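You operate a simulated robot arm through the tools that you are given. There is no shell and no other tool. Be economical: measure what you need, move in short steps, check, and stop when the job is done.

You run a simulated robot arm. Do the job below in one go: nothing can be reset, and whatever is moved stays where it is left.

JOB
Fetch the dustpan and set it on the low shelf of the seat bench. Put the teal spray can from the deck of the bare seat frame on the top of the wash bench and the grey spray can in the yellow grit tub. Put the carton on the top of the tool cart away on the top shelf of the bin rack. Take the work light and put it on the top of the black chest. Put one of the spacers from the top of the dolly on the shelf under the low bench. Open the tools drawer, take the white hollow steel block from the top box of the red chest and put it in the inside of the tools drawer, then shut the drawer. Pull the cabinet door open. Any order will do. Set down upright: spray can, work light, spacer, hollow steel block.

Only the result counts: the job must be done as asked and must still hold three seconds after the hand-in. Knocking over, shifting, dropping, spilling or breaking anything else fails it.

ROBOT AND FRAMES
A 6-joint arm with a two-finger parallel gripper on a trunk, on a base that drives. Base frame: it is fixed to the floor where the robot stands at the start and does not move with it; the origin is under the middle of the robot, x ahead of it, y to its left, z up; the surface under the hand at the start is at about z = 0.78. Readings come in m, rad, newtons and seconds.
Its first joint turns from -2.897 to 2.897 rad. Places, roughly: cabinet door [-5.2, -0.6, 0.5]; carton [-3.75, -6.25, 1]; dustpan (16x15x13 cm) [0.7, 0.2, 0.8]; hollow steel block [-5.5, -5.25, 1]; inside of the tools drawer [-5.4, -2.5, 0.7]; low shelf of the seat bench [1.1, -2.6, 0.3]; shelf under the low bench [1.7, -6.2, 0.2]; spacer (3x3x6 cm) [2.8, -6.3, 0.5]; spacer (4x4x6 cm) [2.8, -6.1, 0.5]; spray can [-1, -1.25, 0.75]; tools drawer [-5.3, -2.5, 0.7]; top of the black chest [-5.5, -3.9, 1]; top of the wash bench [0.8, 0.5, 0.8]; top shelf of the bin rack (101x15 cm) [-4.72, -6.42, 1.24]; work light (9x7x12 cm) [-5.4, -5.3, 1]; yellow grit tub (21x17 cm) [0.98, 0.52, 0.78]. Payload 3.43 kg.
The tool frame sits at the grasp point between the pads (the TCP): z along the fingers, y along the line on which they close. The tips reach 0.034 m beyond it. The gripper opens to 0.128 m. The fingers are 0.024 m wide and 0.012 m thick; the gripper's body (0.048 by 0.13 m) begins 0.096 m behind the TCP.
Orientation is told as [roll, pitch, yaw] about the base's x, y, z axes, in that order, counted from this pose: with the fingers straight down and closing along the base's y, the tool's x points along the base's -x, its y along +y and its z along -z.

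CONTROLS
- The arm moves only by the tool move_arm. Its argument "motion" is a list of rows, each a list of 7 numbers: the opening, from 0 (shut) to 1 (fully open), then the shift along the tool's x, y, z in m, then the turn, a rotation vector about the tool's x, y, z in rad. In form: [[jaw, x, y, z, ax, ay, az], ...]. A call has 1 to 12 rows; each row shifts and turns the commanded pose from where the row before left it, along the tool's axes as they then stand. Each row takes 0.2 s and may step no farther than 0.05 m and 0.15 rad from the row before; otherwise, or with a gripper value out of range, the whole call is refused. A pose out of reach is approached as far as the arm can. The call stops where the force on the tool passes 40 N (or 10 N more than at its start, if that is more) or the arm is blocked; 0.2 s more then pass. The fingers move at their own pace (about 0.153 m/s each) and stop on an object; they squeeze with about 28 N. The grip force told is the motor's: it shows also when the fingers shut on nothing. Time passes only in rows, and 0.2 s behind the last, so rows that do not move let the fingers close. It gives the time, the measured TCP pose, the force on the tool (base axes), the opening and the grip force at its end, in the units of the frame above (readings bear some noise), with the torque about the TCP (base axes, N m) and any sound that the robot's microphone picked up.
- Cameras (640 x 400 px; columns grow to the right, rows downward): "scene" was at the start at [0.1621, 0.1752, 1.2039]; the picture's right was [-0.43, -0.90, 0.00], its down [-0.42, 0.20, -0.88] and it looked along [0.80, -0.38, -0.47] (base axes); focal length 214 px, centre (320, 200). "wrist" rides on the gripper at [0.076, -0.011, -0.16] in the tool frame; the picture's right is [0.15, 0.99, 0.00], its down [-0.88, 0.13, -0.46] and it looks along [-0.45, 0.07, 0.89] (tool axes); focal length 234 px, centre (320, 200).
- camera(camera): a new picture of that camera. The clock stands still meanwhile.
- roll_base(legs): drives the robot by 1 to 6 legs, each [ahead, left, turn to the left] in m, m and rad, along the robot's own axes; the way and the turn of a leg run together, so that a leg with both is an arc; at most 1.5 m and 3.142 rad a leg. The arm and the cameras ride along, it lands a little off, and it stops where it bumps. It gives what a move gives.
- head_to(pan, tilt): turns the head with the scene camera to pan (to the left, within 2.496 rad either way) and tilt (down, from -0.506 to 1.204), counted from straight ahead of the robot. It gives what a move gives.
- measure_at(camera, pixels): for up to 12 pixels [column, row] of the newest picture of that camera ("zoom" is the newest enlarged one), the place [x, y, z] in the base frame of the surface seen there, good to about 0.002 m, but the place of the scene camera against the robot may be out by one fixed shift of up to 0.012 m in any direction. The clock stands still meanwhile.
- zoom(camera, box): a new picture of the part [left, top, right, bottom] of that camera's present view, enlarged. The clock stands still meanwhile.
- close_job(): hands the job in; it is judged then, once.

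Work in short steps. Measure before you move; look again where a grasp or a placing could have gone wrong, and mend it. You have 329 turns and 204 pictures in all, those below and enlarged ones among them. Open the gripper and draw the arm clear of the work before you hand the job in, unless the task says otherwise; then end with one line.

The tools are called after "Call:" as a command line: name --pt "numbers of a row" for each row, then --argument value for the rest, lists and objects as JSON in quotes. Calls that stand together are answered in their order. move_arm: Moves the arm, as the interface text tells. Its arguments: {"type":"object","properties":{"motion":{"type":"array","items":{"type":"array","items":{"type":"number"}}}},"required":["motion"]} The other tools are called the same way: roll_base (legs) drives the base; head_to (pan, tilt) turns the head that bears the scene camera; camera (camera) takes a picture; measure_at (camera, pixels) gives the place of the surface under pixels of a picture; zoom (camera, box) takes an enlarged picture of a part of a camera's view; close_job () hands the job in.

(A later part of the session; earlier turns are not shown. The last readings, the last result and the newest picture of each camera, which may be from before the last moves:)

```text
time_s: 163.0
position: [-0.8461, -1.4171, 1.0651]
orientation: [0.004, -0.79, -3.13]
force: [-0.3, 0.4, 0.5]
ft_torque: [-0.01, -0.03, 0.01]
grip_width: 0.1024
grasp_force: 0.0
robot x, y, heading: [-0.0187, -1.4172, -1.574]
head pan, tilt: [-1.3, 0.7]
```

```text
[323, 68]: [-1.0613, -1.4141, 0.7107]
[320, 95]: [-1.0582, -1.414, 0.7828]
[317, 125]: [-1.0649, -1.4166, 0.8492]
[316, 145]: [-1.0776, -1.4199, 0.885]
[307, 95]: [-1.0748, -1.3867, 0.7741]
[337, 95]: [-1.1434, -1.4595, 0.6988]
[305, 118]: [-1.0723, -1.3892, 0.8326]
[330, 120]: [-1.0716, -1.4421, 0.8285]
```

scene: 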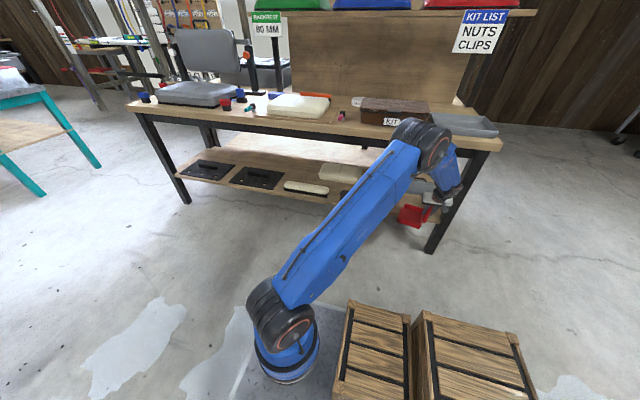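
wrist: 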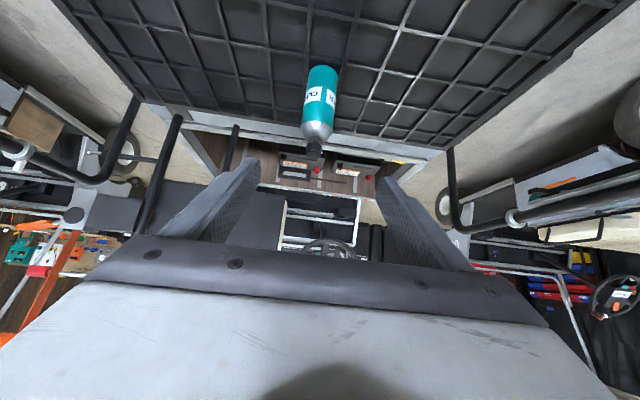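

Teal axis ≈ (−1.09,−1.416). I approach along the tool axis to z≈0.80.

Call:
move_arm --pt "0.8 0.005 0 0.045 0 0 0" --pt "0.8 0.005 0 0.045 0 0 0" --pt "0.8 0.005 0 0.045 0 0 0" --pt "0.8 0 0 0.045 0 0 0" --pt "0.8 0 0 0.045 0 0 0" --pt "0.8 0 0 0.045 0 0 0" --pt "0.8 0 0 0.045 0 0 0" --pt "0.8 0 0 0.045 0 0 0" --pt "0.8 0 0 0 0 0 0"

Call:
camera --camera "wrist"

```text
time_s: 165.0
position: [-1.0865, -1.4236, 0.7995]
orientation: [0.003, -0.788, -3.131]
force: [-0.3, 0.4, 0.6]
ft_torque: [0.01, -0.01, -0.01]
grip_width: 0.1025
grasp_force: 0.1
robot x, y, heading: [-0.0221, -1.4126, -1.575]
head pan, tilt: [-1.3, 0.7]
```

```text
141 pictures are left
```

wrist: 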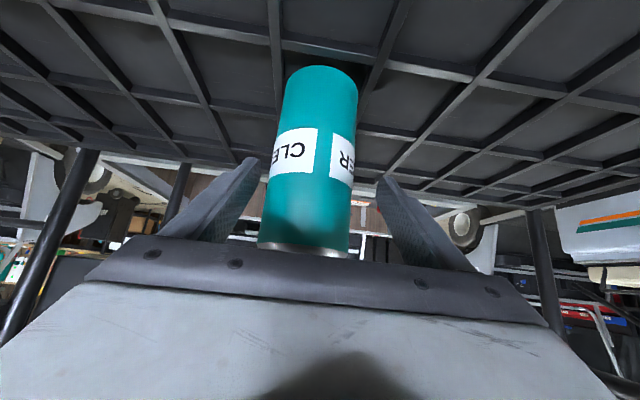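

The can is ~7 mm off-centre toward the left finger; I shift by that, close and lift 5 cm.

Call:
move_arm --pt "0.8 0 -0.007 0 0 0 0" --pt "0.8 0 0 0 0 0 0" --pt "0 0 0 0 0 0 0" --pt "0 0 0 0 0 0 0" --pt "0 0 0 0 0 0 0" --pt "0 -0.007 0 -0.007 0 0 0" --pt "0 -0.014 0 -0.014 0 0 0" --pt "0 -0.014 0 -0.014 0 0 0"

Call:
camera --camera "wrist"

```text
time_s: 166.8
position: [-1.0893, -1.4144, 0.8473]
orientation: [0.004, -0.784, -3.131]
force: [-0.7, 0.1, -2.8]
ft_torque: [0.01, -0.03, -0.03]
grip_width: 0.0648
grasp_force: 28.6
robot x, y, heading: [-0.0207, -1.4131, -1.578]
head pan, tilt: [-1.3, 0.7]
```

```text
140 pictures are left
```

wrist: 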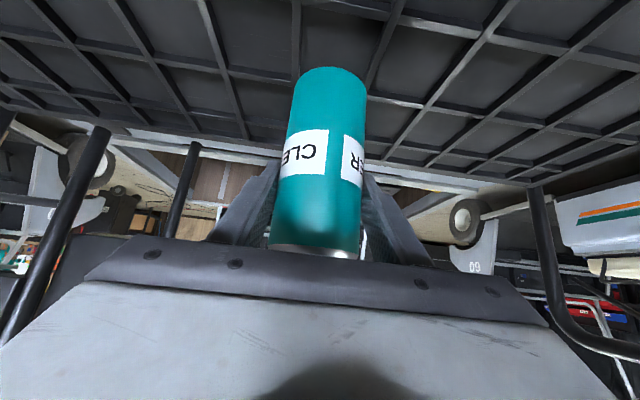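

Held. I retract up and back, then repeat the base trip to the wash bench.

Call:
move_arm --pt "0 0 0 -0.03 0 0 0" --pt "0 0 0 -0.045 0 0 0" --pt "0 0 0 -0.045 0 0 0" --pt "0 0 0 -0.045 0 0 0" --pt "0 0 0 -0.045 0 0 0" --pt "0 0 0 -0.045 0 0 0" --pt "0 0 0 -0.045 0 0 0" --pt "0 0.02 0 -0.04 0 0 0" --pt "0 0.02 0 -0.04 0 0 0" --pt "0 0.02 0 -0.04 0 0 0" --pt "0 0.02 0 -0.04 0 0 0"

Call:
roll_base --legs '[[0, 0.22, 0], [0, 0, 1.58], [0, 0, 1.57]]'

```text
time_s: 169.2
position: [-0.7123, -1.4065, 1.1138]
orientation: [0.006, -0.786, -3.13]
force: [-0.4, 0.7, -3.5]
ft_torque: [-0.02, -0.04, 0.02]
grip_width: 0.0647
grasp_force: 28.0
robot x, y, heading: [-0.0222, -1.4085, -1.578]
head pan, tilt: [-1.3, 0.7]
```

```text
time_s: 178.4
position: [0.8856, -1.4368, 1.1165]
orientation: [0.003, -0.785, -0.013]
force: [0.3, 0.6, -3.4]
ft_torque: [0.03, 0.03, 0.02]
grip_width: 0.0644
grasp_force: 27.9
robot x, y, heading: [0.1956, -1.4124, 1.545]
head pan, tilt: [-1.3, 0.7]
```

I raise/retract slightly, then drive north to the wash bench; the spot where the dustpan stood (0.72,0.2) is free.

Call:
move_arm --pt "0 0.007 0 -0.039 0 0 0" --pt "0 0.007 0 -0.039 0 0 0" --pt "0 0.007 0 -0.039 0 0 0" --pt "0 0.007 0 -0.039 0 0 0"

Call:
roll_base --legs '[[0, 0, 0.026], [1.2, 0, 0], [0.43, 0, 0]]'

Call:
camera --camera "wrist"

```text
time_s: 179.4
position: [0.7583, -1.4371, 1.2069]
orientation: [0.005, -0.786, -0.013]
force: [0.7, 0.3, -3.7]
ft_torque: [0.0, 0.01, 0.02]
grip_width: 0.0643
grasp_force: 28.3
robot x, y, heading: [0.194, -1.415, 1.546]
head pan, tilt: [-1.3, 0.7]
```

```text
time_s: 188.2
position: [0.7708, 0.2283, 1.2068]
orientation: [0.005, -0.788, 0.015]
force: [-0.2, -0.4, -2.6]
ft_torque: [0.0, 0.03, 0.0]
grip_width: 0.0642
grasp_force: 27.7
robot x, y, heading: [0.2041, 0.2353, 1.57]
head pan, tilt: [-1.3, 0.7]
```

```text
139 pictures are left
```

wrist: 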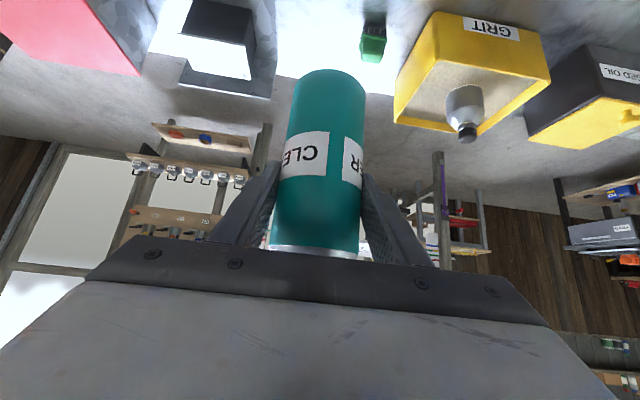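

I check the table spot with the scene camera.

Call:
head_to --pan -1.1 --tilt 0.75

Call:
camera --camera "scene"

```text
time_s: 188.9
position: [0.7709, 0.2277, 1.2068]
orientation: [0.004, -0.789, 0.016]
force: [-1.2, 0.6, -3.8]
ft_torque: [0.0, 0.08, 0.04]
grip_width: 0.0641
grasp_force: 27.8
robot x, y, heading: [0.2099, 0.2354, 1.569]
head pan, tilt: [-1.1, 0.75]
```

```text
138 pictures are left
```

scene: 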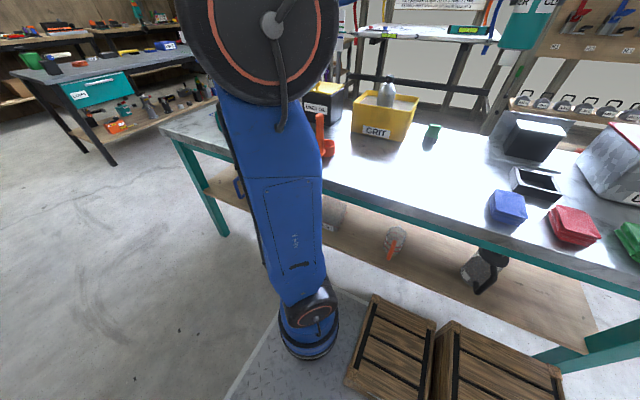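

The spot near (430,175) is free. I descend to about 2–3 cm above the table.

Call:
move_arm --pt "0 0.0283 0 0.0283 0 0 0" --pt "0 0.0283 0 0.0283 0 0 0" --pt "0 0.0283 0 0.0283 0 0 0" --pt "0 0.0283 0 0.0283 0 0 0" --pt "0 0.0283 0 0.0283 0 0 0" --pt "0 0.0283 0 0.0283 0 0 0" --pt "0 0.0283 0 0.0283 0 0 0" --pt "0 0.005 0 0.005 0 0 0" --pt "0 0.0085 0 0.0085 0 0 0" --pt "0 0 0 0 0 0 0"

Call:
zoom --camera "scene" --box '[350, 80, 550, 220]'

```text
time_s: 191.1
position: [0.7704, 0.2288, 0.9075]
orientation: [0.004, -0.787, 0.016]
force: [-0.9, 0.1, -3.1]
ft_torque: [0.0, 0.04, -0.02]
grip_width: 0.0641
grasp_force: 27.3
robot x, y, heading: [0.2092, 0.2331, 1.57]
head pan, tilt: [-1.1, 0.75]
```

```text
2.86 times, centred on (450, 150) of scene
```

zoom: 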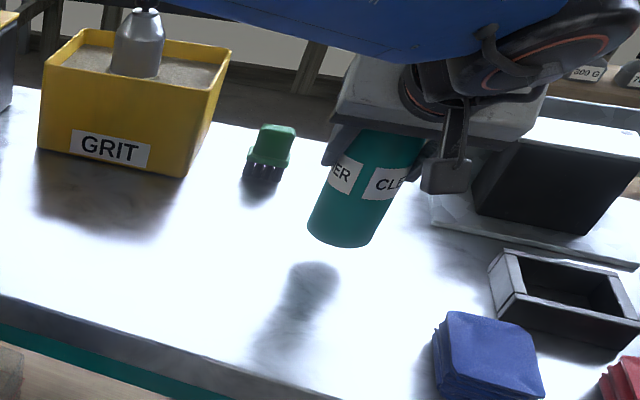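

The can is just above the table; I lower in small steps with force checks.

Call:
move_arm --pt "0 0.0057 0 0.0057 0 0 0" --pt "0 0.0028 0 0.0028 0 0 0" --pt "0 0.0028 0 0.0028 0 0 0" --pt "0 0 0 0 0 0 0"

Call:
move_arm --pt "0 0.0021 0 0.0021 0 0 0" --pt "0 0.0021 0 0.0021 0 0 0" --pt "0 0 0 0 0 0 0"

```text
time_s: 192.1
position: [0.7721, 0.2273, 0.8916]
orientation: [0.003, -0.789, 0.017]
force: [-0.4, 0.9, -2.8]
ft_torque: [0.0, 0.06, 0.01]
grip_width: 0.0641
grasp_force: 28.2
robot x, y, heading: [0.205, 0.2325, 1.572]
head pan, tilt: [-1.1, 0.75]
```

```text
time_s: 192.9
position: [0.7707, 0.2286, 0.8868]
orientation: [0.004, -0.788, 0.019]
force: [-0.8, 0.0, -3.2]
ft_torque: [0.01, 0.04, 0.0]
grip_width: 0.0642
grasp_force: 28.5
robot x, y, heading: [0.2039, 0.2324, 1.568]
head pan, tilt: [-1.1, 0.75]
```

Call:
move_arm --pt "0 0.0018 0 0.0018 0 0 0" --pt "0 0 0 0 0 0 0"

Call:
move_arm --pt "0 0.0018 0 0.0018 0 0 0" --pt "0 0 0 0 0 0 0"

Call:
move_arm --pt "0 0.0018 0 0.0018 0 0 0" --pt "0 0 0 0 0 0 0"

```text
time_s: 193.5
position: [0.7719, 0.2294, 0.8836]
orientation: [0.004, -0.787, 0.017]
force: [0.2, -0.3, -4.0]
ft_torque: [-0.03, -0.01, 0.02]
grip_width: 0.0642
grasp_force: 28.0
robot x, y, heading: [0.2084, 0.2344, 1.569]
head pan, tilt: [-1.1, 0.75]
```

```text
time_s: 194.1
position: [0.7708, 0.228, 0.8802]
orientation: [0.004, -0.787, 0.017]
force: [0.0, -0.1, -3.2]
ft_torque: [0.02, 0.01, 0.0]
grip_width: 0.0643
grasp_force: 28.3
robot x, y, heading: [0.2085, 0.237, 1.573]
head pan, tilt: [-1.1, 0.75]
```

```text
time_s: 194.7
position: [0.7723, 0.228, 0.8789]
orientation: [0.001, -0.789, 0.016]
force: [-3.2, -4.2, 21.0]
ft_torque: [0.33, -0.35, 0.11]
grip_width: 0.0643
grasp_force: 27.7
robot x, y, heading: [0.2061, 0.2358, 1.572]
head pan, tilt: [-1.1, 0.75]
```

Contact with the table. I release and withdraw along the axis.

Call:
move_arm --pt "0.2 0 0 0 0 0 0" --pt "0.75 0 0 0 0 0 0" --pt "0.75 0 0 0 0 0 0" --pt "0.75 0 0 -0.03 0 0 0" --pt "0.75 0 0 -0.045 0 0 0" --pt "0.75 0 0 -0.045 0 0 0" --pt "0.75 0 0 -0.045 0 0 0" --pt "0.75 0 0 -0.045 0 0 0"

Call:
camera --camera "scene"

```text
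time_s: 196.5
position: [0.6201, 0.2247, 1.0254]
orientation: [0.004, -0.788, 0.015]
force: [-0.6, -1.2, 0.0]
ft_torque: [0.04, 0.0, 0.04]
grip_width: 0.096
grasp_force: 0.0
robot x, y, heading: [0.2064, 0.2309, 1.573]
head pan, tilt: [-1.1, 0.75]
```

```text
136 pictures are left
```

scene: 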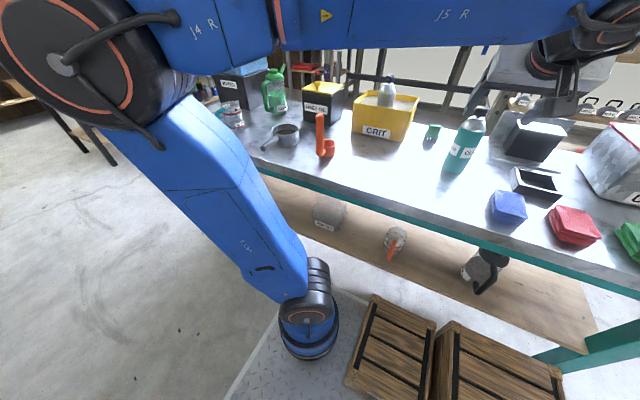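

The teal can stands upright on the wash bench. Next the spacer: I drive backward south down the aisle toward the dolly.

Call:
roll_base --legs '[[-1.4, 0, 0], [-1.4, 0, 0]]'

```text
time_s: 209.9
position: [0.6139, -2.5406, 1.025]
orientation: [0.002, -0.787, 0.001]
force: [0.8, -0.1, 0.0]
ft_torque: [0.0, -0.02, 0.0]
grip_width: 0.0962
grasp_force: 0.1
robot x, y, heading: [0.198, -2.5299, 1.558]
head pan, tilt: [-1.1, 0.75]
```

Call:
roll_base --legs '[[-1.4, 0, 0], [-0.6, 0, 0]]'

Call:
head_to --pan -2.2 --tilt 0.45

Call:
camera --camera "scene"

Call:
head_to --pan 2.4 --tilt 0.45

Call:
camera --camera "scene"

```text
time_s: 219.9
position: [0.5614, -4.5641, 1.0266]
orientation: [0.004, -0.787, -0.012]
force: [0.0, -0.4, 0.8]
ft_torque: [-0.01, -0.01, 0.03]
grip_width: 0.0961
grasp_force: 0.1
robot x, y, heading: [0.1463, -4.5484, 1.545]
head pan, tilt: [-1.1, 0.75]
```

```text
time_s: 221.3
position: [0.5614, -4.566, 1.0249]
orientation: [0.003, -0.788, -0.015]
force: [-0.4, 0.6, -0.6]
ft_torque: [0.0, 0.0, 0.02]
grip_width: 0.0962
grasp_force: 0.1
robot x, y, heading: [0.1481, -4.5521, 1.544]
head pan, tilt: [-2.201, 0.45]
```

```text
135 pictures are left
```

scene: 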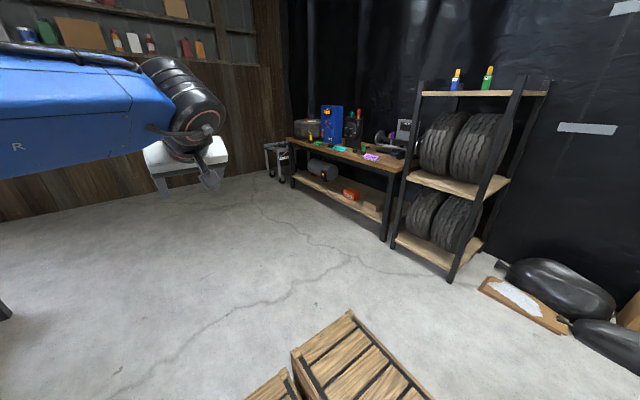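

```text
time_s: 224.9
position: [0.5606, -4.5655, 1.0264]
orientation: [0.004, -0.785, -0.016]
force: [-0.8, -0.3, -0.5]
ft_torque: [-0.01, -0.04, 0.02]
grip_width: 0.0961
grasp_force: 0.1
robot x, y, heading: [0.1486, -4.5475, 1.541]
head pan, tilt: [2.4, 0.45]
```

```text
134 pictures are left
```

scene: 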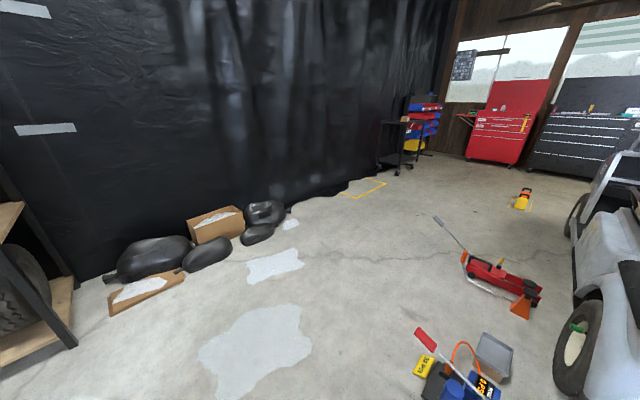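

The low bench and, beyond it, the dolly (275,165) stand along the south wall. I turn right so the robot heads +x with the arm toward the wall, and look.

Call:
roll_base --legs '[[0, 0, -1.545], [1.2, 0, 0]]'

Call:
head_to --pan -0.9 --tilt 0.55

Call:
camera --camera "scene"

```text
time_s: 234.9
position: [1.3269, -5.0152, 1.0248]
orientation: [0.004, -0.787, -1.604]
force: [-0.6, -0.1, 0.4]
ft_torque: [-0.02, -0.01, -0.03]
grip_width: 0.096
grasp_force: 0.1
robot x, y, heading: [1.3553, -4.6004, -0.057]
head pan, tilt: [2.4, 0.45]
```

```text
time_s: 237.7
position: [1.3262, -5.016, 1.0249]
orientation: [0.005, -0.788, -1.605]
force: [-0.3, 0.2, 0.1]
ft_torque: [0.02, 0.01, 0.03]
grip_width: 0.096
grasp_force: 0.1
robot x, y, heading: [1.3557, -4.5994, -0.05]
head pan, tilt: [-0.901, 0.55]
```

```text
133 pictures are left
```

scene: 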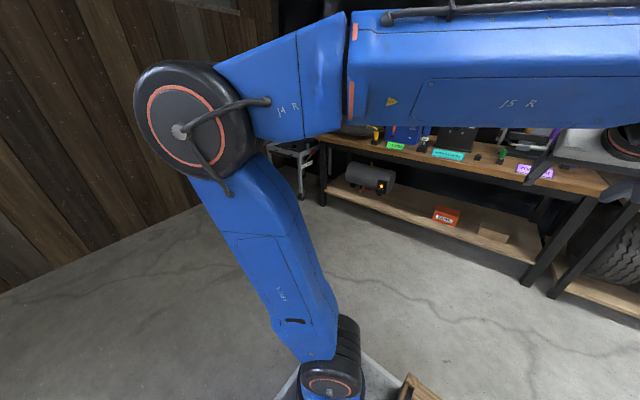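

Call:
measure_at --camera "scene" --pixels '[[330, 190], [530, 260], [323, 145], [595, 195], [450, 228], [420, 205], [490, 232], [295, 150], [305, 195], [385, 175], [325, 200], [460, 200]]'

Call:
zoom --camera "scene" --box '[250, 110, 610, 290]'

```text
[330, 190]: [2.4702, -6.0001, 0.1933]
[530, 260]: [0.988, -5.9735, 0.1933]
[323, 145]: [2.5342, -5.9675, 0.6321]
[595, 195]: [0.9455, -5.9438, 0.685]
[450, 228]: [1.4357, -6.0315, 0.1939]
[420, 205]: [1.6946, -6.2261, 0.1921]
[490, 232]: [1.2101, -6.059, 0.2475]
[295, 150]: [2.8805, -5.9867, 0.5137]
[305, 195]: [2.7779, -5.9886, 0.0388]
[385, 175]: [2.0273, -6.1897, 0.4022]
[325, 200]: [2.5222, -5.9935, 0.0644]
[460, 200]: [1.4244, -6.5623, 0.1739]
```

```text
1.78 times, centred on (430, 200) of scene
```

zoom: 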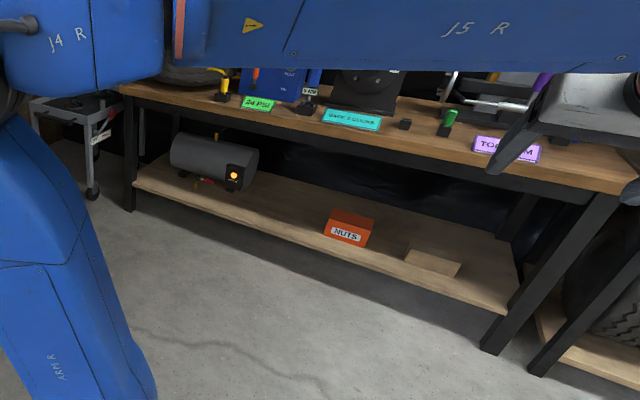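

The shelf (z 0.193, x 1.0–2.5) is free around x 1.6–1.85, y −6.1. I drive on toward the dolly at x≈2.8 and look at its top.

Call:
roll_base --legs '[[0, 0, 0.05], [1.2, 0, 0], [0, -0.7, 0]]'

Call:
head_to --pan -0.8 --tilt 0.75

Call:
camera --camera "scene"

Call:
camera --camera "wrist"

```text
time_s: 247.7
position: [2.5023, -5.7471, 1.0247]
orientation: [0.003, -0.787, -1.579]
force: [-0.2, -0.7, -1.0]
ft_torque: [0.01, -0.02, -0.03]
grip_width: 0.0961
grasp_force: 0.0
robot x, y, heading: [2.5234, -5.3334, -0.027]
head pan, tilt: [-0.901, 0.55]
```

```text
time_s: 248.4
position: [2.5021, -5.7476, 1.0246]
orientation: [0.004, -0.786, -1.58]
force: [-0.6, 0.4, 0.4]
ft_torque: [-0.01, -0.02, -0.03]
grip_width: 0.0961
grasp_force: 0.1
robot x, y, heading: [2.5262, -5.3331, -0.021]
head pan, tilt: [-0.799, 0.75]
```

```text
131 pictures are left
```

scene: 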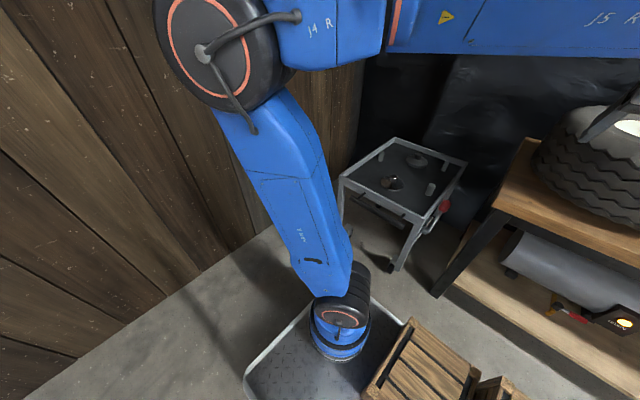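

```text
130 pictures are left
```

wrist: 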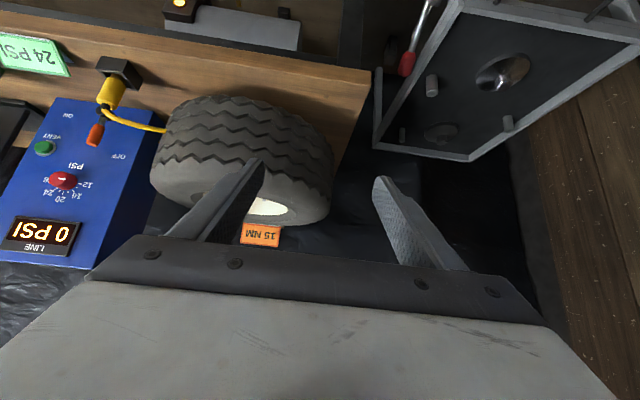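

Call:
zoom --camera "wrist" --box '[370, 0, 640, 170]'

Call:
zoom --camera "scene" --box '[330, 125, 480, 225]'

Call:
measure_at --camera "wrist" --pixels '[[432, 78], [432, 92], [402, 130], [402, 138], [508, 118], [508, 127], [505, 70], [440, 130], [470, 158], [380, 145], [455, 5], [375, 100]]'

```text
2.35 times, centred on (505, 85) of wrist
```

zoom: 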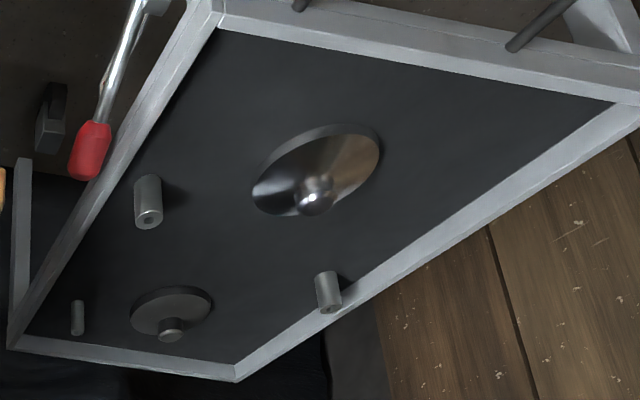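

```text
4.00 times, centred on (405, 175) of scene
```

zoom: 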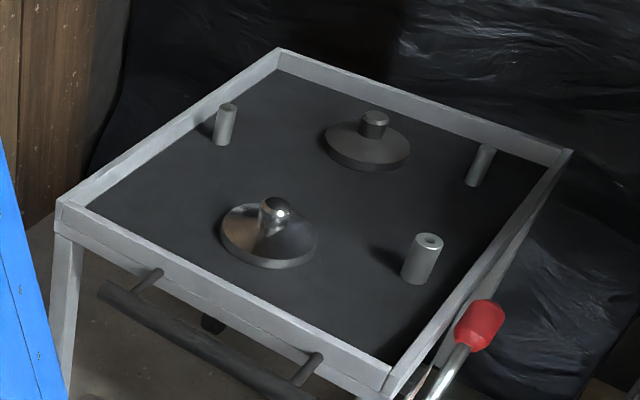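

```text
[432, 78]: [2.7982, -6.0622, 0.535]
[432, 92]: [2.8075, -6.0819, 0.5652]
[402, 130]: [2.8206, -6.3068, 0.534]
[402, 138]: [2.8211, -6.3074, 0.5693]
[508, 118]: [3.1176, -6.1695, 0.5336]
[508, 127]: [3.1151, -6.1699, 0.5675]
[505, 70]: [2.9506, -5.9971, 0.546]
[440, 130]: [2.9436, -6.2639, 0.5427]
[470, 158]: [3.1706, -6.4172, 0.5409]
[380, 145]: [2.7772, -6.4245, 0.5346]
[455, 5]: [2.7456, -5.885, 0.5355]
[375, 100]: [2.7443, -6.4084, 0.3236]
```

The spacer nearest me stands at (2.807,−6.082), top 0.567, diameter ≈4 cm. I move over in x and down to a 45° pre-grasp.

Call:
move_arm --pt "0.5 0 0.0436 0 0 0 0" --pt "0.5 0 0.0436 0 0 0 0" --pt "0.5 0 0.0436 0 0 0 0" --pt "0.5 0 0.0436 0 0 0 0" --pt "0.5 0 0.0436 0 0 0 0" --pt "0.5 0 0.0436 0 0 0 0" --pt "0.5 0 0.0436 0 0 0 0"

Call:
move_arm --pt "0.45 0.0126 0 0.0468 0 0 0" --pt "0.45 0.0126 0 0.0468 0 0 0" --pt "0.45 0.0126 0 0.0468 0 0 0" --pt "0.45 0.0126 0 0.0468 0 0 0" --pt "0.45 0.0126 0 0.0468 0 0 0" --pt "0.45 0.0126 0 0.0468 0 0 0" --pt "0.45 0.0126 0 0.0468 0 0 0" --pt "0.45 0.0126 0 0.0468 0 0 0"

Call:
camera --camera "wrist"

```text
time_s: 250.0
position: [2.8024, -5.7496, 1.0266]
orientation: [0.003, -0.785, -1.597]
force: [5.3, 0.5, 0.0]
ft_torque: [0.0, 0.49, -0.44]
grip_width: 0.0641
grasp_force: 0.0
robot x, y, heading: [2.5228, -5.3355, -0.03]
head pan, tilt: [-0.799, 0.75]
```

```text
time_s: 251.8
position: [2.8064, -5.9405, 0.6925]
orientation: [0.008, -0.787, -1.587]
force: [0.3, -0.3, -0.3]
ft_torque: [0.01, -0.03, 0.0]
grip_width: 0.0576
grasp_force: 0.0
out of reach, approached as far as the arm can: row 8
robot x, y, heading: [2.5227, -5.3322, -0.022]
head pan, tilt: [-0.799, 0.75]
```

```text
127 pictures are left
```

wrist: 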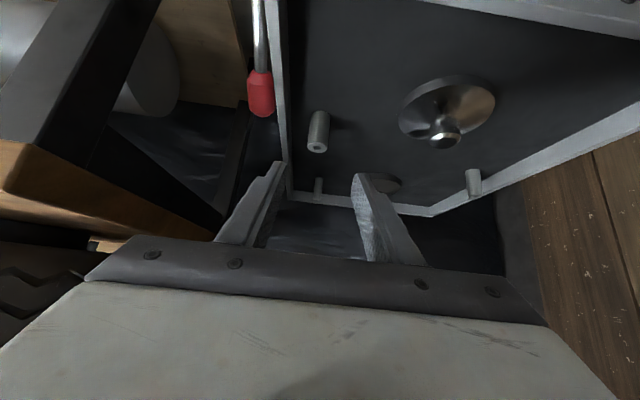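

Row 8 was at the edge of the arm's envelope, but the pose matches. I measure the spacer again.

Call:
zoom --camera "wrist" --box '[250, 80, 410, 200]'

Call:
measure_at --camera "wrist" --pixels '[[319, 147], [309, 146], [327, 146], [319, 125], [319, 112], [283, 150], [277, 120]]'

```text
3.33 times, centred on (330, 140) of wrist
```

zoom: 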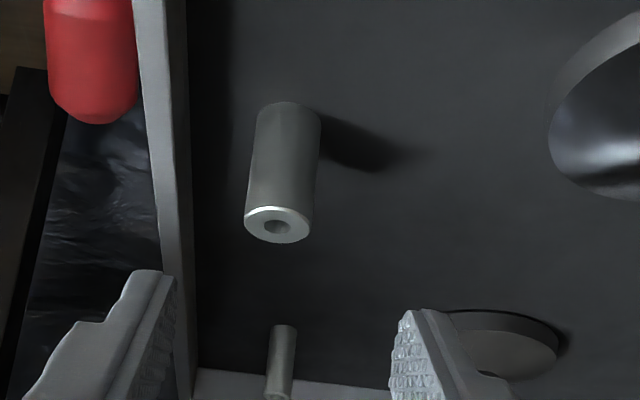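

```text
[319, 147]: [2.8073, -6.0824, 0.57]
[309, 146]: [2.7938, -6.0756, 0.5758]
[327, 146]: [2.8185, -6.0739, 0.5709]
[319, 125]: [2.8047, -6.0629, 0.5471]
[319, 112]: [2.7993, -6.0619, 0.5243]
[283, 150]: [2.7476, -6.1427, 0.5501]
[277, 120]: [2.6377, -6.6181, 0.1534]
```

Spacer centre confirmed at (2.806,−6.082). I slide in 0.20 m along the axis.

Call:
move_arm --pt "0.45 0 0.001 0.04 0 0 0" --pt "0.45 0 0.001 0.04 0 0 0" --pt "0.45 0 0 0.04 0 0 0" --pt "0.45 0 0 0.04 0 0 0" --pt "0.45 0 0 0.039 0 0 0" --pt "0.45 0 0 0 0 0 0"

Call:
camera --camera "wrist"

```text
time_s: 253.2
position: [2.8262, -6.0712, 0.5614]
orientation: [-0.009, -0.786, -1.58]
force: [0.0, 0.1, -0.4]
ft_torque: [0.03, -0.02, 0.01]
grip_width: 0.0576
grasp_force: 0.0
out of reach, approached as far as the arm can: row 1, 4, 5
robot x, y, heading: [2.5253, -5.3316, -0.024]
head pan, tilt: [-0.799, 0.75]
```

```text
125 pictures are left
```

wrist: 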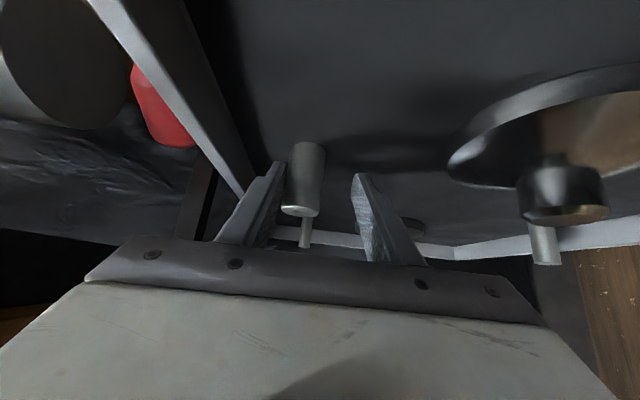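

The arm is at a limit and drifted 2 cm in x. I back out, move the base 0.22 m ahead so the arm works straighter, and realign.

Call:
move_arm --pt "0.45 0 0 -0.04 0 0 0" --pt "0.45 0 0 -0.04 0 0 0" --pt "0.45 0 0 -0.04 0 0 0" --pt "0.45 0 0 -0.04 0 0 0" --pt "0.45 0 0 -0.045 0 0 0" --pt "0.45 0 -0.045 0 0 0 0" --pt "0.45 0 -0.045 0 0 0 0" --pt "0.45 0 -0.045 0 0 0 0" --pt "0.45 0 -0.045 0 0 0 0" --pt "0.45 0 -0.045 0 0 0 0"

Call:
roll_base --legs '[[0.22, 0, 0]]'

```text
time_s: 255.4
position: [2.5982, -5.9073, 0.6881]
orientation: [-0.037, -0.69, -1.534]
force: [1.1, -2.7, 1.1]
ft_torque: [0.42, 0.12, -0.09]
grip_width: 0.0578
grasp_force: 0.0
robot x, y, heading: [2.5197, -5.3328, -0.022]
head pan, tilt: [-0.799, 0.75]
```

```text
time_s: 256.1
position: [2.6017, -5.9132, 0.6905]
orientation: [-0.035, -0.733, -1.524]
force: [0.5, -0.8, 0.4]
ft_torque: [0.01, -0.04, 0.01]
grip_width: 0.0575
grasp_force: 0.1
robot x, y, heading: [2.5236, -5.3339, -0.025]
head pan, tilt: [-0.799, 0.75]
stopped in leg 1: the force on the tool passed its limit at 79 N (the readings are from after the stop); the commanded pose is now the measured one
```

The gripper met the low bench's corner (x≈2.53, z≈0.69). I raise straight up and inspect.

Call:
move_arm --pt "0.45 -0.0283 0 -0.0283 0 0 0" --pt "0.45 -0.0283 0 -0.0283 0 0 0" --pt "0.45 -0.0283 0 -0.0283 0 0 0" --pt "0.45 -0.0283 0 -0.0283 0 0 0" --pt "0.45 -0.0283 0 -0.0283 0 0 0" --pt "0.45 -0.0283 0 -0.0283 0 0 0"

Call:
camera --camera "scene"

Call:
camera --camera "wrist"

```text
time_s: 256.4
position: [2.6022, -5.9119, 0.6944]
orientation: [-0.024, -0.722, -1.53]
force: [0.4, 0.2, 0.2]
ft_torque: [0.0, 0.01, -0.02]
grip_width: 0.0577
grasp_force: 0.1
robot x, y, heading: [2.5235, -5.3351, -0.028]
head pan, tilt: [-0.799, 0.75]
stopped in row 1: the force on the tool passed its limit at 141 N (the readings are from after the stop); the commanded pose is now the measured one
```

```text
124 pictures are left
```

scene: 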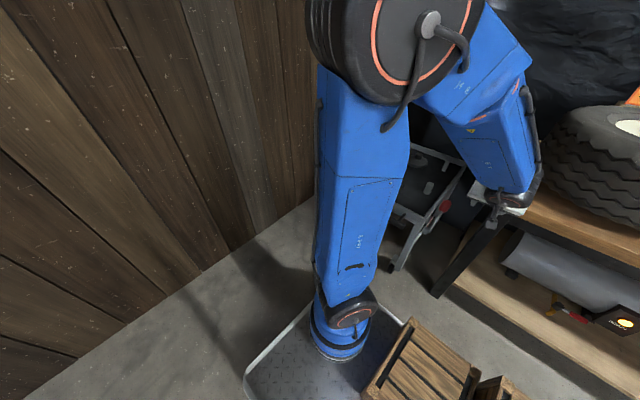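

```text
123 pictures are left
```

wrist: 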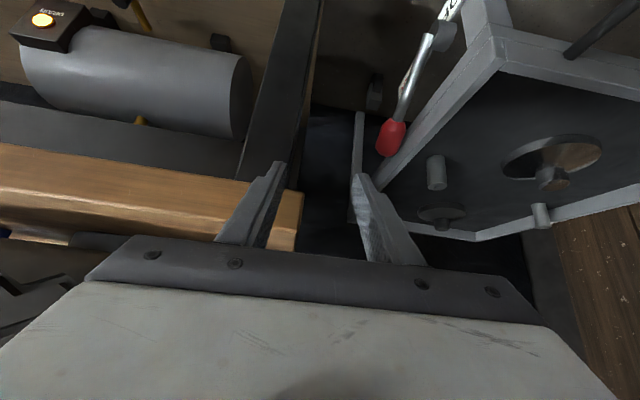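

Lifting was resisted. The left finger is by the bench's end, so I first ease away: +x and back north in small steps.

Call:
move_arm --pt "0.45 0 0.01 0 0 0 0" --pt "0.45 0 0.01 0 0 0 0"

```text
time_s: 257.0
position: [2.6238, -5.9111, 0.695]
orientation: [-0.023, -0.723, -1.531]
force: [0.0, 0.0, 0.1]
ft_torque: [0.0, -0.03, 0.01]
grip_width: 0.0576
grasp_force: 0.1
robot x, y, heading: [2.521, -5.3346, -0.021]
head pan, tilt: [-0.799, 0.75]
```

Free in +x. Now I back off northward.

Call:
move_arm --pt "0.45 0.015 0 -0.0132 0 0 0" --pt "0.45 0.015 0 -0.0132 0 0 0" --pt "0.45 0.015 0 -0.0132 0 0 0" --pt "0.45 0.015 0 -0.0132 0 0 0"

```text
time_s: 258.0
position: [2.6228, -5.8307, 0.6963]
orientation: [-0.025, -0.723, -1.531]
force: [0.1, 0.1, 0.4]
ft_torque: [0.01, 0.0, 0.0]
grip_width: 0.0577
grasp_force: 0.2
robot x, y, heading: [2.5213, -5.3377, -0.021]
head pan, tilt: [-0.799, 0.75]
```

Free now. I raise 0.2 m.

Call:
move_arm --pt "0.45 -0.0264 0 -0.03 0 0 0" --pt "0.45 -0.0264 0 -0.03 0 0 0" --pt "0.45 -0.0264 0 -0.03 0 0 0" --pt "0.45 -0.0264 0 -0.03 0 0 0" --pt "0.45 -0.0264 0 -0.03 0 0 0"

Call:
camera --camera "scene"

Call:
camera --camera "wrist"

```text
time_s: 259.2
position: [2.6244, -5.8322, 0.8915]
orientation: [-0.026, -0.723, -1.529]
force: [0.2, -0.3, 0.2]
ft_torque: [-0.04, 0.01, 0.0]
grip_width: 0.0571
grasp_force: 0.1
robot x, y, heading: [2.5239, -5.3311, -0.021]
head pan, tilt: [-0.799, 0.75]
```

```text
122 pictures are left
```

scene: 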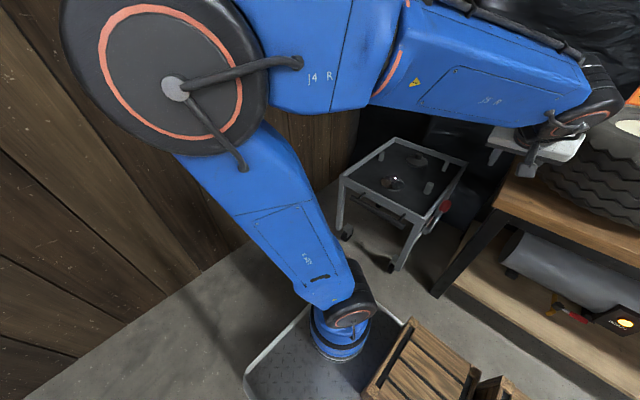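

```text
121 pictures are left
```

wrist: 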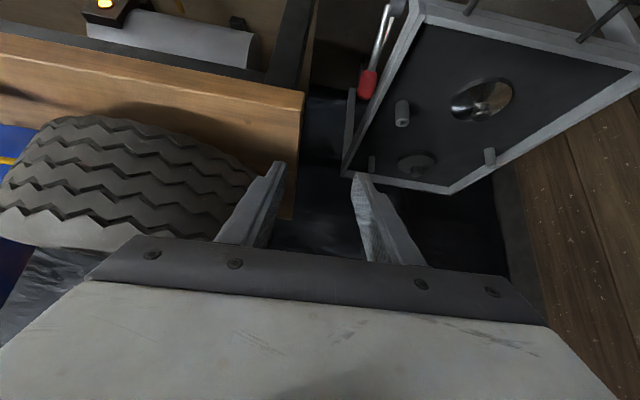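

Dolly, tyre and bench look unmoved. I check the wall's distance ahead and the spacer's place before shifting the base.

Call:
measure_at --camera "scene" --pixels '[[250, 245], [150, 300], [60, 360], [430, 186], [420, 157], [310, 305], [248, 380], [345, 235]]'

Call:
measure_at --camera "wrist" --pixels '[[402, 120], [402, 105], [490, 158], [345, 175], [370, 160]]'

```text
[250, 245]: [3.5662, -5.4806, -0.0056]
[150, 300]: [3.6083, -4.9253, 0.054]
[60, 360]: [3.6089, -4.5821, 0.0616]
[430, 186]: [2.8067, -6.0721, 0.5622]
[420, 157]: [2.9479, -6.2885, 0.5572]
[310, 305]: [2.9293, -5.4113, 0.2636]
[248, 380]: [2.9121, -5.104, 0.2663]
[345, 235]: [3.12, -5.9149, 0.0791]
```

```text
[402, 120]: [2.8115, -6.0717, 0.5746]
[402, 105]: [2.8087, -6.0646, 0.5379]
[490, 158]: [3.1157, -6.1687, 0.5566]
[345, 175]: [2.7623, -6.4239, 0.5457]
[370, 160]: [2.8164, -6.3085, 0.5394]
```

The wall is at 3.61, so there is room. I move 0.28 m ahead and restore the 45° attitude.

Call:
roll_base --legs '[[0.28, 0, 0.021]]'

Call:
move_arm --pt "0.45 0 -0.04 0 0.03 -0.062 0.03" --pt "0.45 0 -0.04 0 0.02 0 0.02" --pt "0.45 0 0 0 0 0 0"

```text
time_s: 261.1
position: [2.9192, -5.8346, 0.8905]
orientation: [-0.024, -0.723, -1.515]
force: [0.4, 1.2, -0.2]
ft_torque: [0.02, -0.05, 0.02]
grip_width: 0.0576
grasp_force: 0.0
robot x, y, heading: [2.807, -5.3416, -0.008]
head pan, tilt: [-0.799, 0.75]
```

```text
time_s: 261.9
position: [2.8364, -5.8353, 0.8895]
orientation: [-0.027, -0.787, -1.581]
force: [-0.1, -0.1, -0.2]
ft_torque: [-0.03, 0.0, -0.01]
grip_width: 0.0576
grasp_force: 0.1
robot x, y, heading: [2.8097, -5.3385, -0.01]
head pan, tilt: [-0.799, 0.75]
```

I correct the small roll and go to the pre-grasp.

Call:
move_arm --pt "0.45 0.0134 -0.0051 0.042 -0.027 0 0" --pt "0.45 0.0134 -0.0051 0.042 0 0 0" --pt "0.45 0.0134 -0.0051 0.042 0 0 0" --pt "0.45 0.0134 -0.0051 0.042 0 0 0" --pt "0.45 0.0134 -0.0051 0.042 0 0 0" --pt "0.45 0 0 0 0 0 0"

Call:
zoom --camera "wrist" --box '[220, 60, 420, 260]'

```text
time_s: 263.4
position: [2.8068, -5.9367, 0.6968]
orientation: [-0.002, -0.786, -1.58]
force: [0.4, 0.2, -0.9]
ft_torque: [0.01, -0.01, 0.04]
grip_width: 0.0576
grasp_force: 0.0
robot x, y, heading: [2.8075, -5.3355, -0.009]
head pan, tilt: [-0.799, 0.75]
```

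```text
2.00 times, centred on (320, 160) of wrist
```

zoom: 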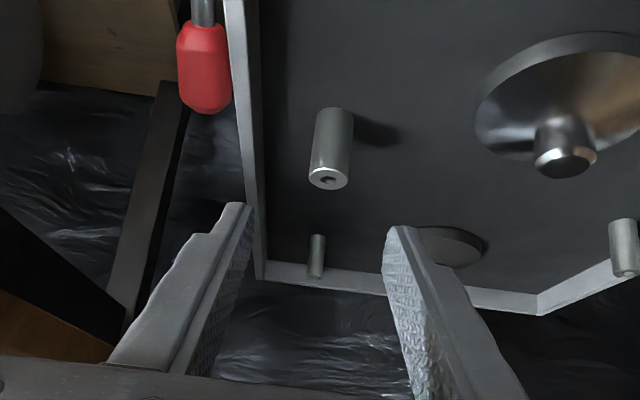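

Well centred. I slide in and grip.

Call:
move_arm --pt "0.45 0 0.001 0.04 0 0 0" --pt "0.45 0 0.001 0.04 0 0 0" --pt "0.45 0 0.001 0.04 0 0 0" --pt "0.45 0 0 0.04 0 0 0" --pt "0.45 0 0 0.042 0 0 0" --pt "0.45 0 0 0 0 0 0"

Call:
camera --camera "wrist"

```text
time_s: 264.8
position: [2.8119, -6.0827, 0.5522]
orientation: [-0.001, -0.787, -1.581]
force: [0.8, 6.3, 13.4]
ft_torque: [-0.03, -0.46, 0.25]
grip_width: 0.058
grasp_force: 0.6
robot x, y, heading: [2.8078, -5.3387, -0.01]
head pan, tilt: [-0.799, 0.75]
```

```text
119 pictures are left
```

wrist: 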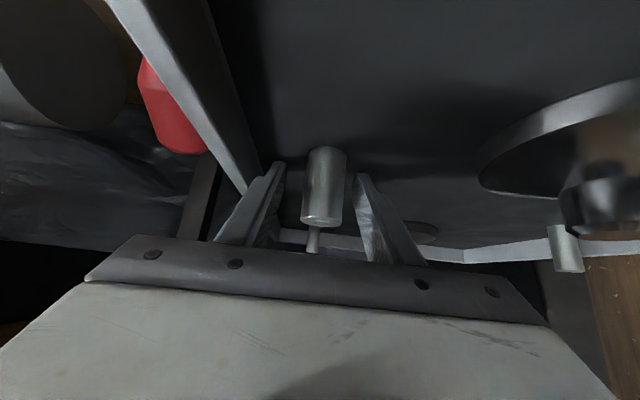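

A light upward contact (13 N): tips at the tray floor or rim. I rise 5 mm and close.

Call:
move_arm --pt "0.45 -0.0035 -0.001 -0.0035 0 0 0" --pt "0.45 0 0 0 0 0 0" --pt "0 0 0 0 0 0 0" --pt "0 0 0 0 0 0 0" --pt "0 0 0 0 0 0 0"

```text
time_s: 265.9
position: [2.8108, -6.0812, 0.5575]
orientation: [0.0, -0.786, -1.581]
force: [-1.1, 0.0, -0.2]
ft_torque: [0.0, -0.02, -0.04]
grip_width: 0.0292
grasp_force: 28.3
robot x, y, heading: [2.8107, -5.3371, -0.012]
head pan, tilt: [-0.799, 0.75]
```

Gripped at 29 mm. I lift 6 cm slowly and look.

Call:
move_arm --pt "0 -0.0057 0 -0.0057 0 0 0" --pt "0 -0.0113 0 -0.0113 0 0 0" --pt "0 -0.0141 0 -0.0141 0 0 0" --pt "0 -0.0141 0 -0.0141 0 0 0" --pt "0 0 0 0 0 0 0"

Call:
camera --camera "wrist"

```text
time_s: 267.1
position: [2.8098, -6.081, 0.6222]
orientation: [-0.001, -0.784, -1.583]
force: [0.7, 0.3, -1.0]
ft_torque: [0.03, 0.0, 0.03]
grip_width: 0.0294
grasp_force: 27.9
robot x, y, heading: [2.8057, -5.3374, -0.012]
head pan, tilt: [-0.799, 0.75]
```

```text
118 pictures are left
```

wrist: 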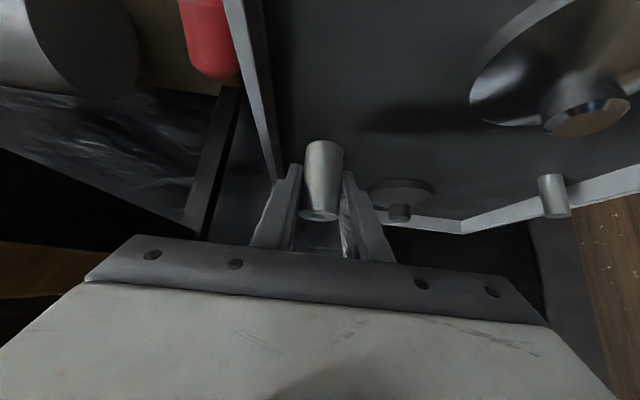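

Held upright. I retract up and back, then drive backward to x≈1.72.

Call:
move_arm --pt "0 -0.01 0 -0.03 0 0 0" --pt "0 0 0 -0.045 0 0 0" --pt "0 0 0 -0.045 0 0 0" --pt "0 0 0 -0.045 0 0 0" --pt "0 0 0 -0.045 0 0 0" --pt "0 0 0 -0.045 0 0 0" --pt "0 0 0 -0.045 0 0 0" --pt "0 0.03 0 -0.03 0 0 0" --pt "0 0.03 0 -0.03 0 0 0"

Call:
roll_base --legs '[[0, 0.1, 0.012], [-1.08, 0, 0]]'

Call:
head_to --pan -1.4 --tilt 0.8

Call:
camera --camera "scene"

```text
time_s: 269.1
position: [2.8124, -5.7905, 0.8414]
orientation: [0.0, -0.785, -1.583]
force: [0.5, 0.1, -1.1]
ft_torque: [0.02, 0.04, -0.03]
grip_width: 0.0292
grasp_force: 28.4
robot x, y, heading: [2.8039, -5.337, -0.004]
head pan, tilt: [-0.799, 0.75]
```

```text
time_s: 275.5
position: [1.7304, -5.6975, 0.842]
orientation: [-0.001, -0.784, -1.564]
force: [0.9, -0.6, -0.5]
ft_torque: [-0.01, 0.01, 0.0]
grip_width: 0.0296
grasp_force: 28.3
robot x, y, heading: [1.7141, -5.2514, 0.012]
head pan, tilt: [-0.799, 0.75]
```

```text
time_s: 276.5
position: [1.7301, -5.6977, 0.842]
orientation: [0.001, -0.786, -1.567]
force: [0.6, 0.2, -1.1]
ft_torque: [0.03, 0.03, 0.0]
grip_width: 0.0294
grasp_force: 27.9
robot x, y, heading: [1.7196, -5.2459, 0.015]
head pan, tilt: [-1.4, 0.799]
```

```text
117 pictures are left
```

scene: 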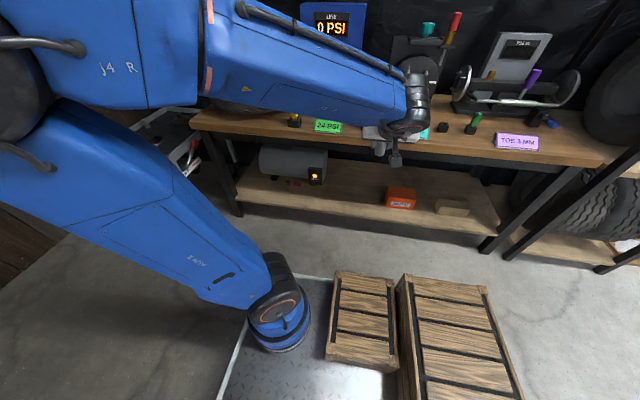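

Shelf spot: (1.73,−6.07), z 0.193. I come down in front of the bench first.

Call:
move_arm --pt "0 0.0212 0 0.0401 0 0 0" --pt "0 0.0212 0 0.0401 0 0 0" --pt "0 0.0212 0 0.0401 0 0 0" --pt "0 0.0212 0 0.0401 0 0 0" --pt "0 0.0212 0 0.0401 0 0 0" --pt "0 0.0212 0 0.0401 0 0 0" --pt "0 0.0212 0 0.0401 0 0 0" --pt "0 0.0212 0 0.0401 0 0 0" --pt "0 0.0212 0 0.0401 0 0 0" --pt "0 0.0212 0 0.0401 0 0 0" --pt "0 0.0212 0 0.0401 0 0 0" --pt "0 0.0212 0 0.0401 0 0 0"

Call:
camera --camera "wrist"

Call:
camera --camera "scene"

```text
time_s: 279.1
position: [1.7101, -5.8832, 0.3611]
orientation: [0.034, -0.777, -1.583]
force: [0.0, 0.2, -0.4]
ft_torque: [0.01, 0.06, 0.02]
grip_width: 0.0294
grasp_force: 28.1
out of reach, approached as far as the arm can: row 10, 11, 12
robot x, y, heading: [1.717, -5.2461, 0.01]
head pan, tilt: [-1.4, 0.799]
```

```text
116 pictures are left
```

wrist: 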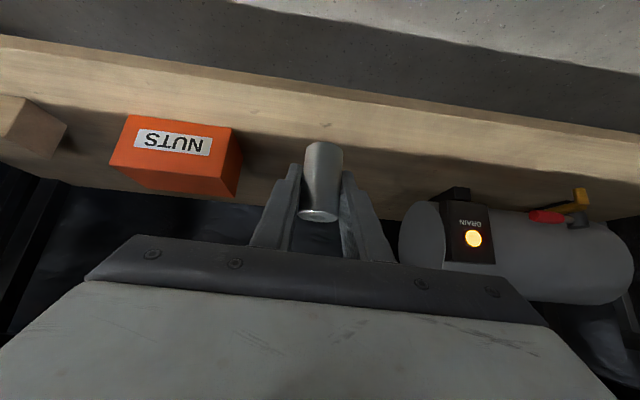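

```text
115 pictures are left
```

scene: 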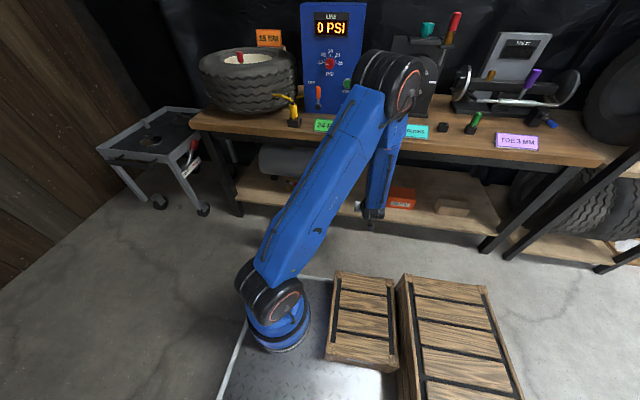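

The arm is too folded here. I strafe the base 0.27 m north for more reach, keeping the arm low in front of the bench.

Call:
roll_base --legs '[[0, 0.27, 0]]'

Call:
move_arm --pt "0 -0.0212 0 0.0212 0 0 0" --pt "0 -0.0283 0 0.0283 0 0 0" --pt "0 -0.0283 0 0.0283 0 0 0" --pt "0 -0.0283 0 0.0283 0 0 0" --pt "0 -0.0283 0 0.0283 0 0 0" --pt "0 -0.0212 0 0.0212 0 0 0" --pt "0 0 0 0 0 0 0"

```text
time_s: 281.0
position: [1.7121, -5.6165, 0.3602]
orientation: [0.033, -0.775, -1.575]
force: [-0.1, 0.6, -0.4]
ft_torque: [0.01, 0.01, 0.02]
grip_width: 0.0293
grasp_force: 28.1
robot x, y, heading: [1.7155, -4.9805, 0.017]
head pan, tilt: [-1.4, 0.799]
```

```text
time_s: 282.6
position: [1.7156, -5.8358, 0.3603]
orientation: [0.034, -0.775, -1.576]
force: [0.4, 0.7, -1.4]
ft_torque: [-0.03, 0.02, -0.02]
grip_width: 0.0293
grasp_force: 28.0
robot x, y, heading: [1.7151, -4.9797, 0.016]
head pan, tilt: [-1.4, 0.799]
```

I straighten the small roll and advance to y≈−6.07 over the shelf.

Call:
move_arm --pt "0 0 0 0 0.034 -0.01 0" --pt "0 -0.0318 0 0.0318 0 0 0" --pt "0 -0.0318 0 0.0318 0 0 0" --pt "0 -0.0318 0 0.0318 0 0 0" --pt "0 -0.0318 0 0.0318 0 0 0" --pt "0 -0.0318 0 0.0318 0 0 0" --pt "0 0 0 0 0 0 0"

Call:
camera --camera "scene"

Call:
camera --camera "wrist"

```text
time_s: 284.2
position: [1.7136, -6.0608, 0.3633]
orientation: [-0.002, -0.786, -1.575]
force: [0.1, -0.4, -0.6]
ft_torque: [-0.02, -0.01, 0.02]
grip_width: 0.0294
grasp_force: 27.7
robot x, y, heading: [1.7119, -4.9808, 0.013]
head pan, tilt: [-1.4, 0.799]
```

```text
114 pictures are left
```

scene: 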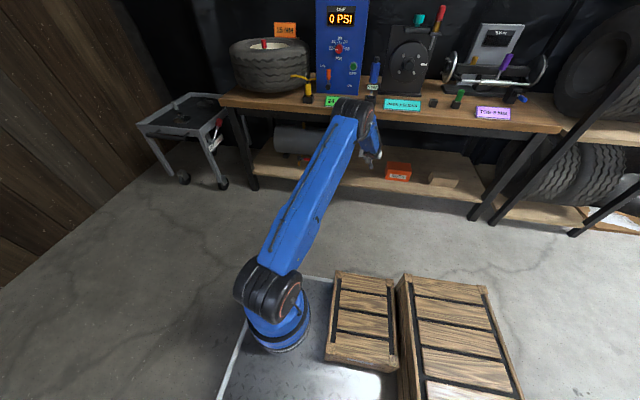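

```text
113 pictures are left
```

wrist: 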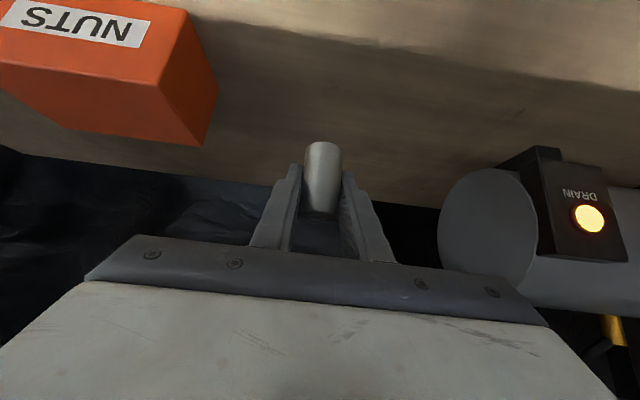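

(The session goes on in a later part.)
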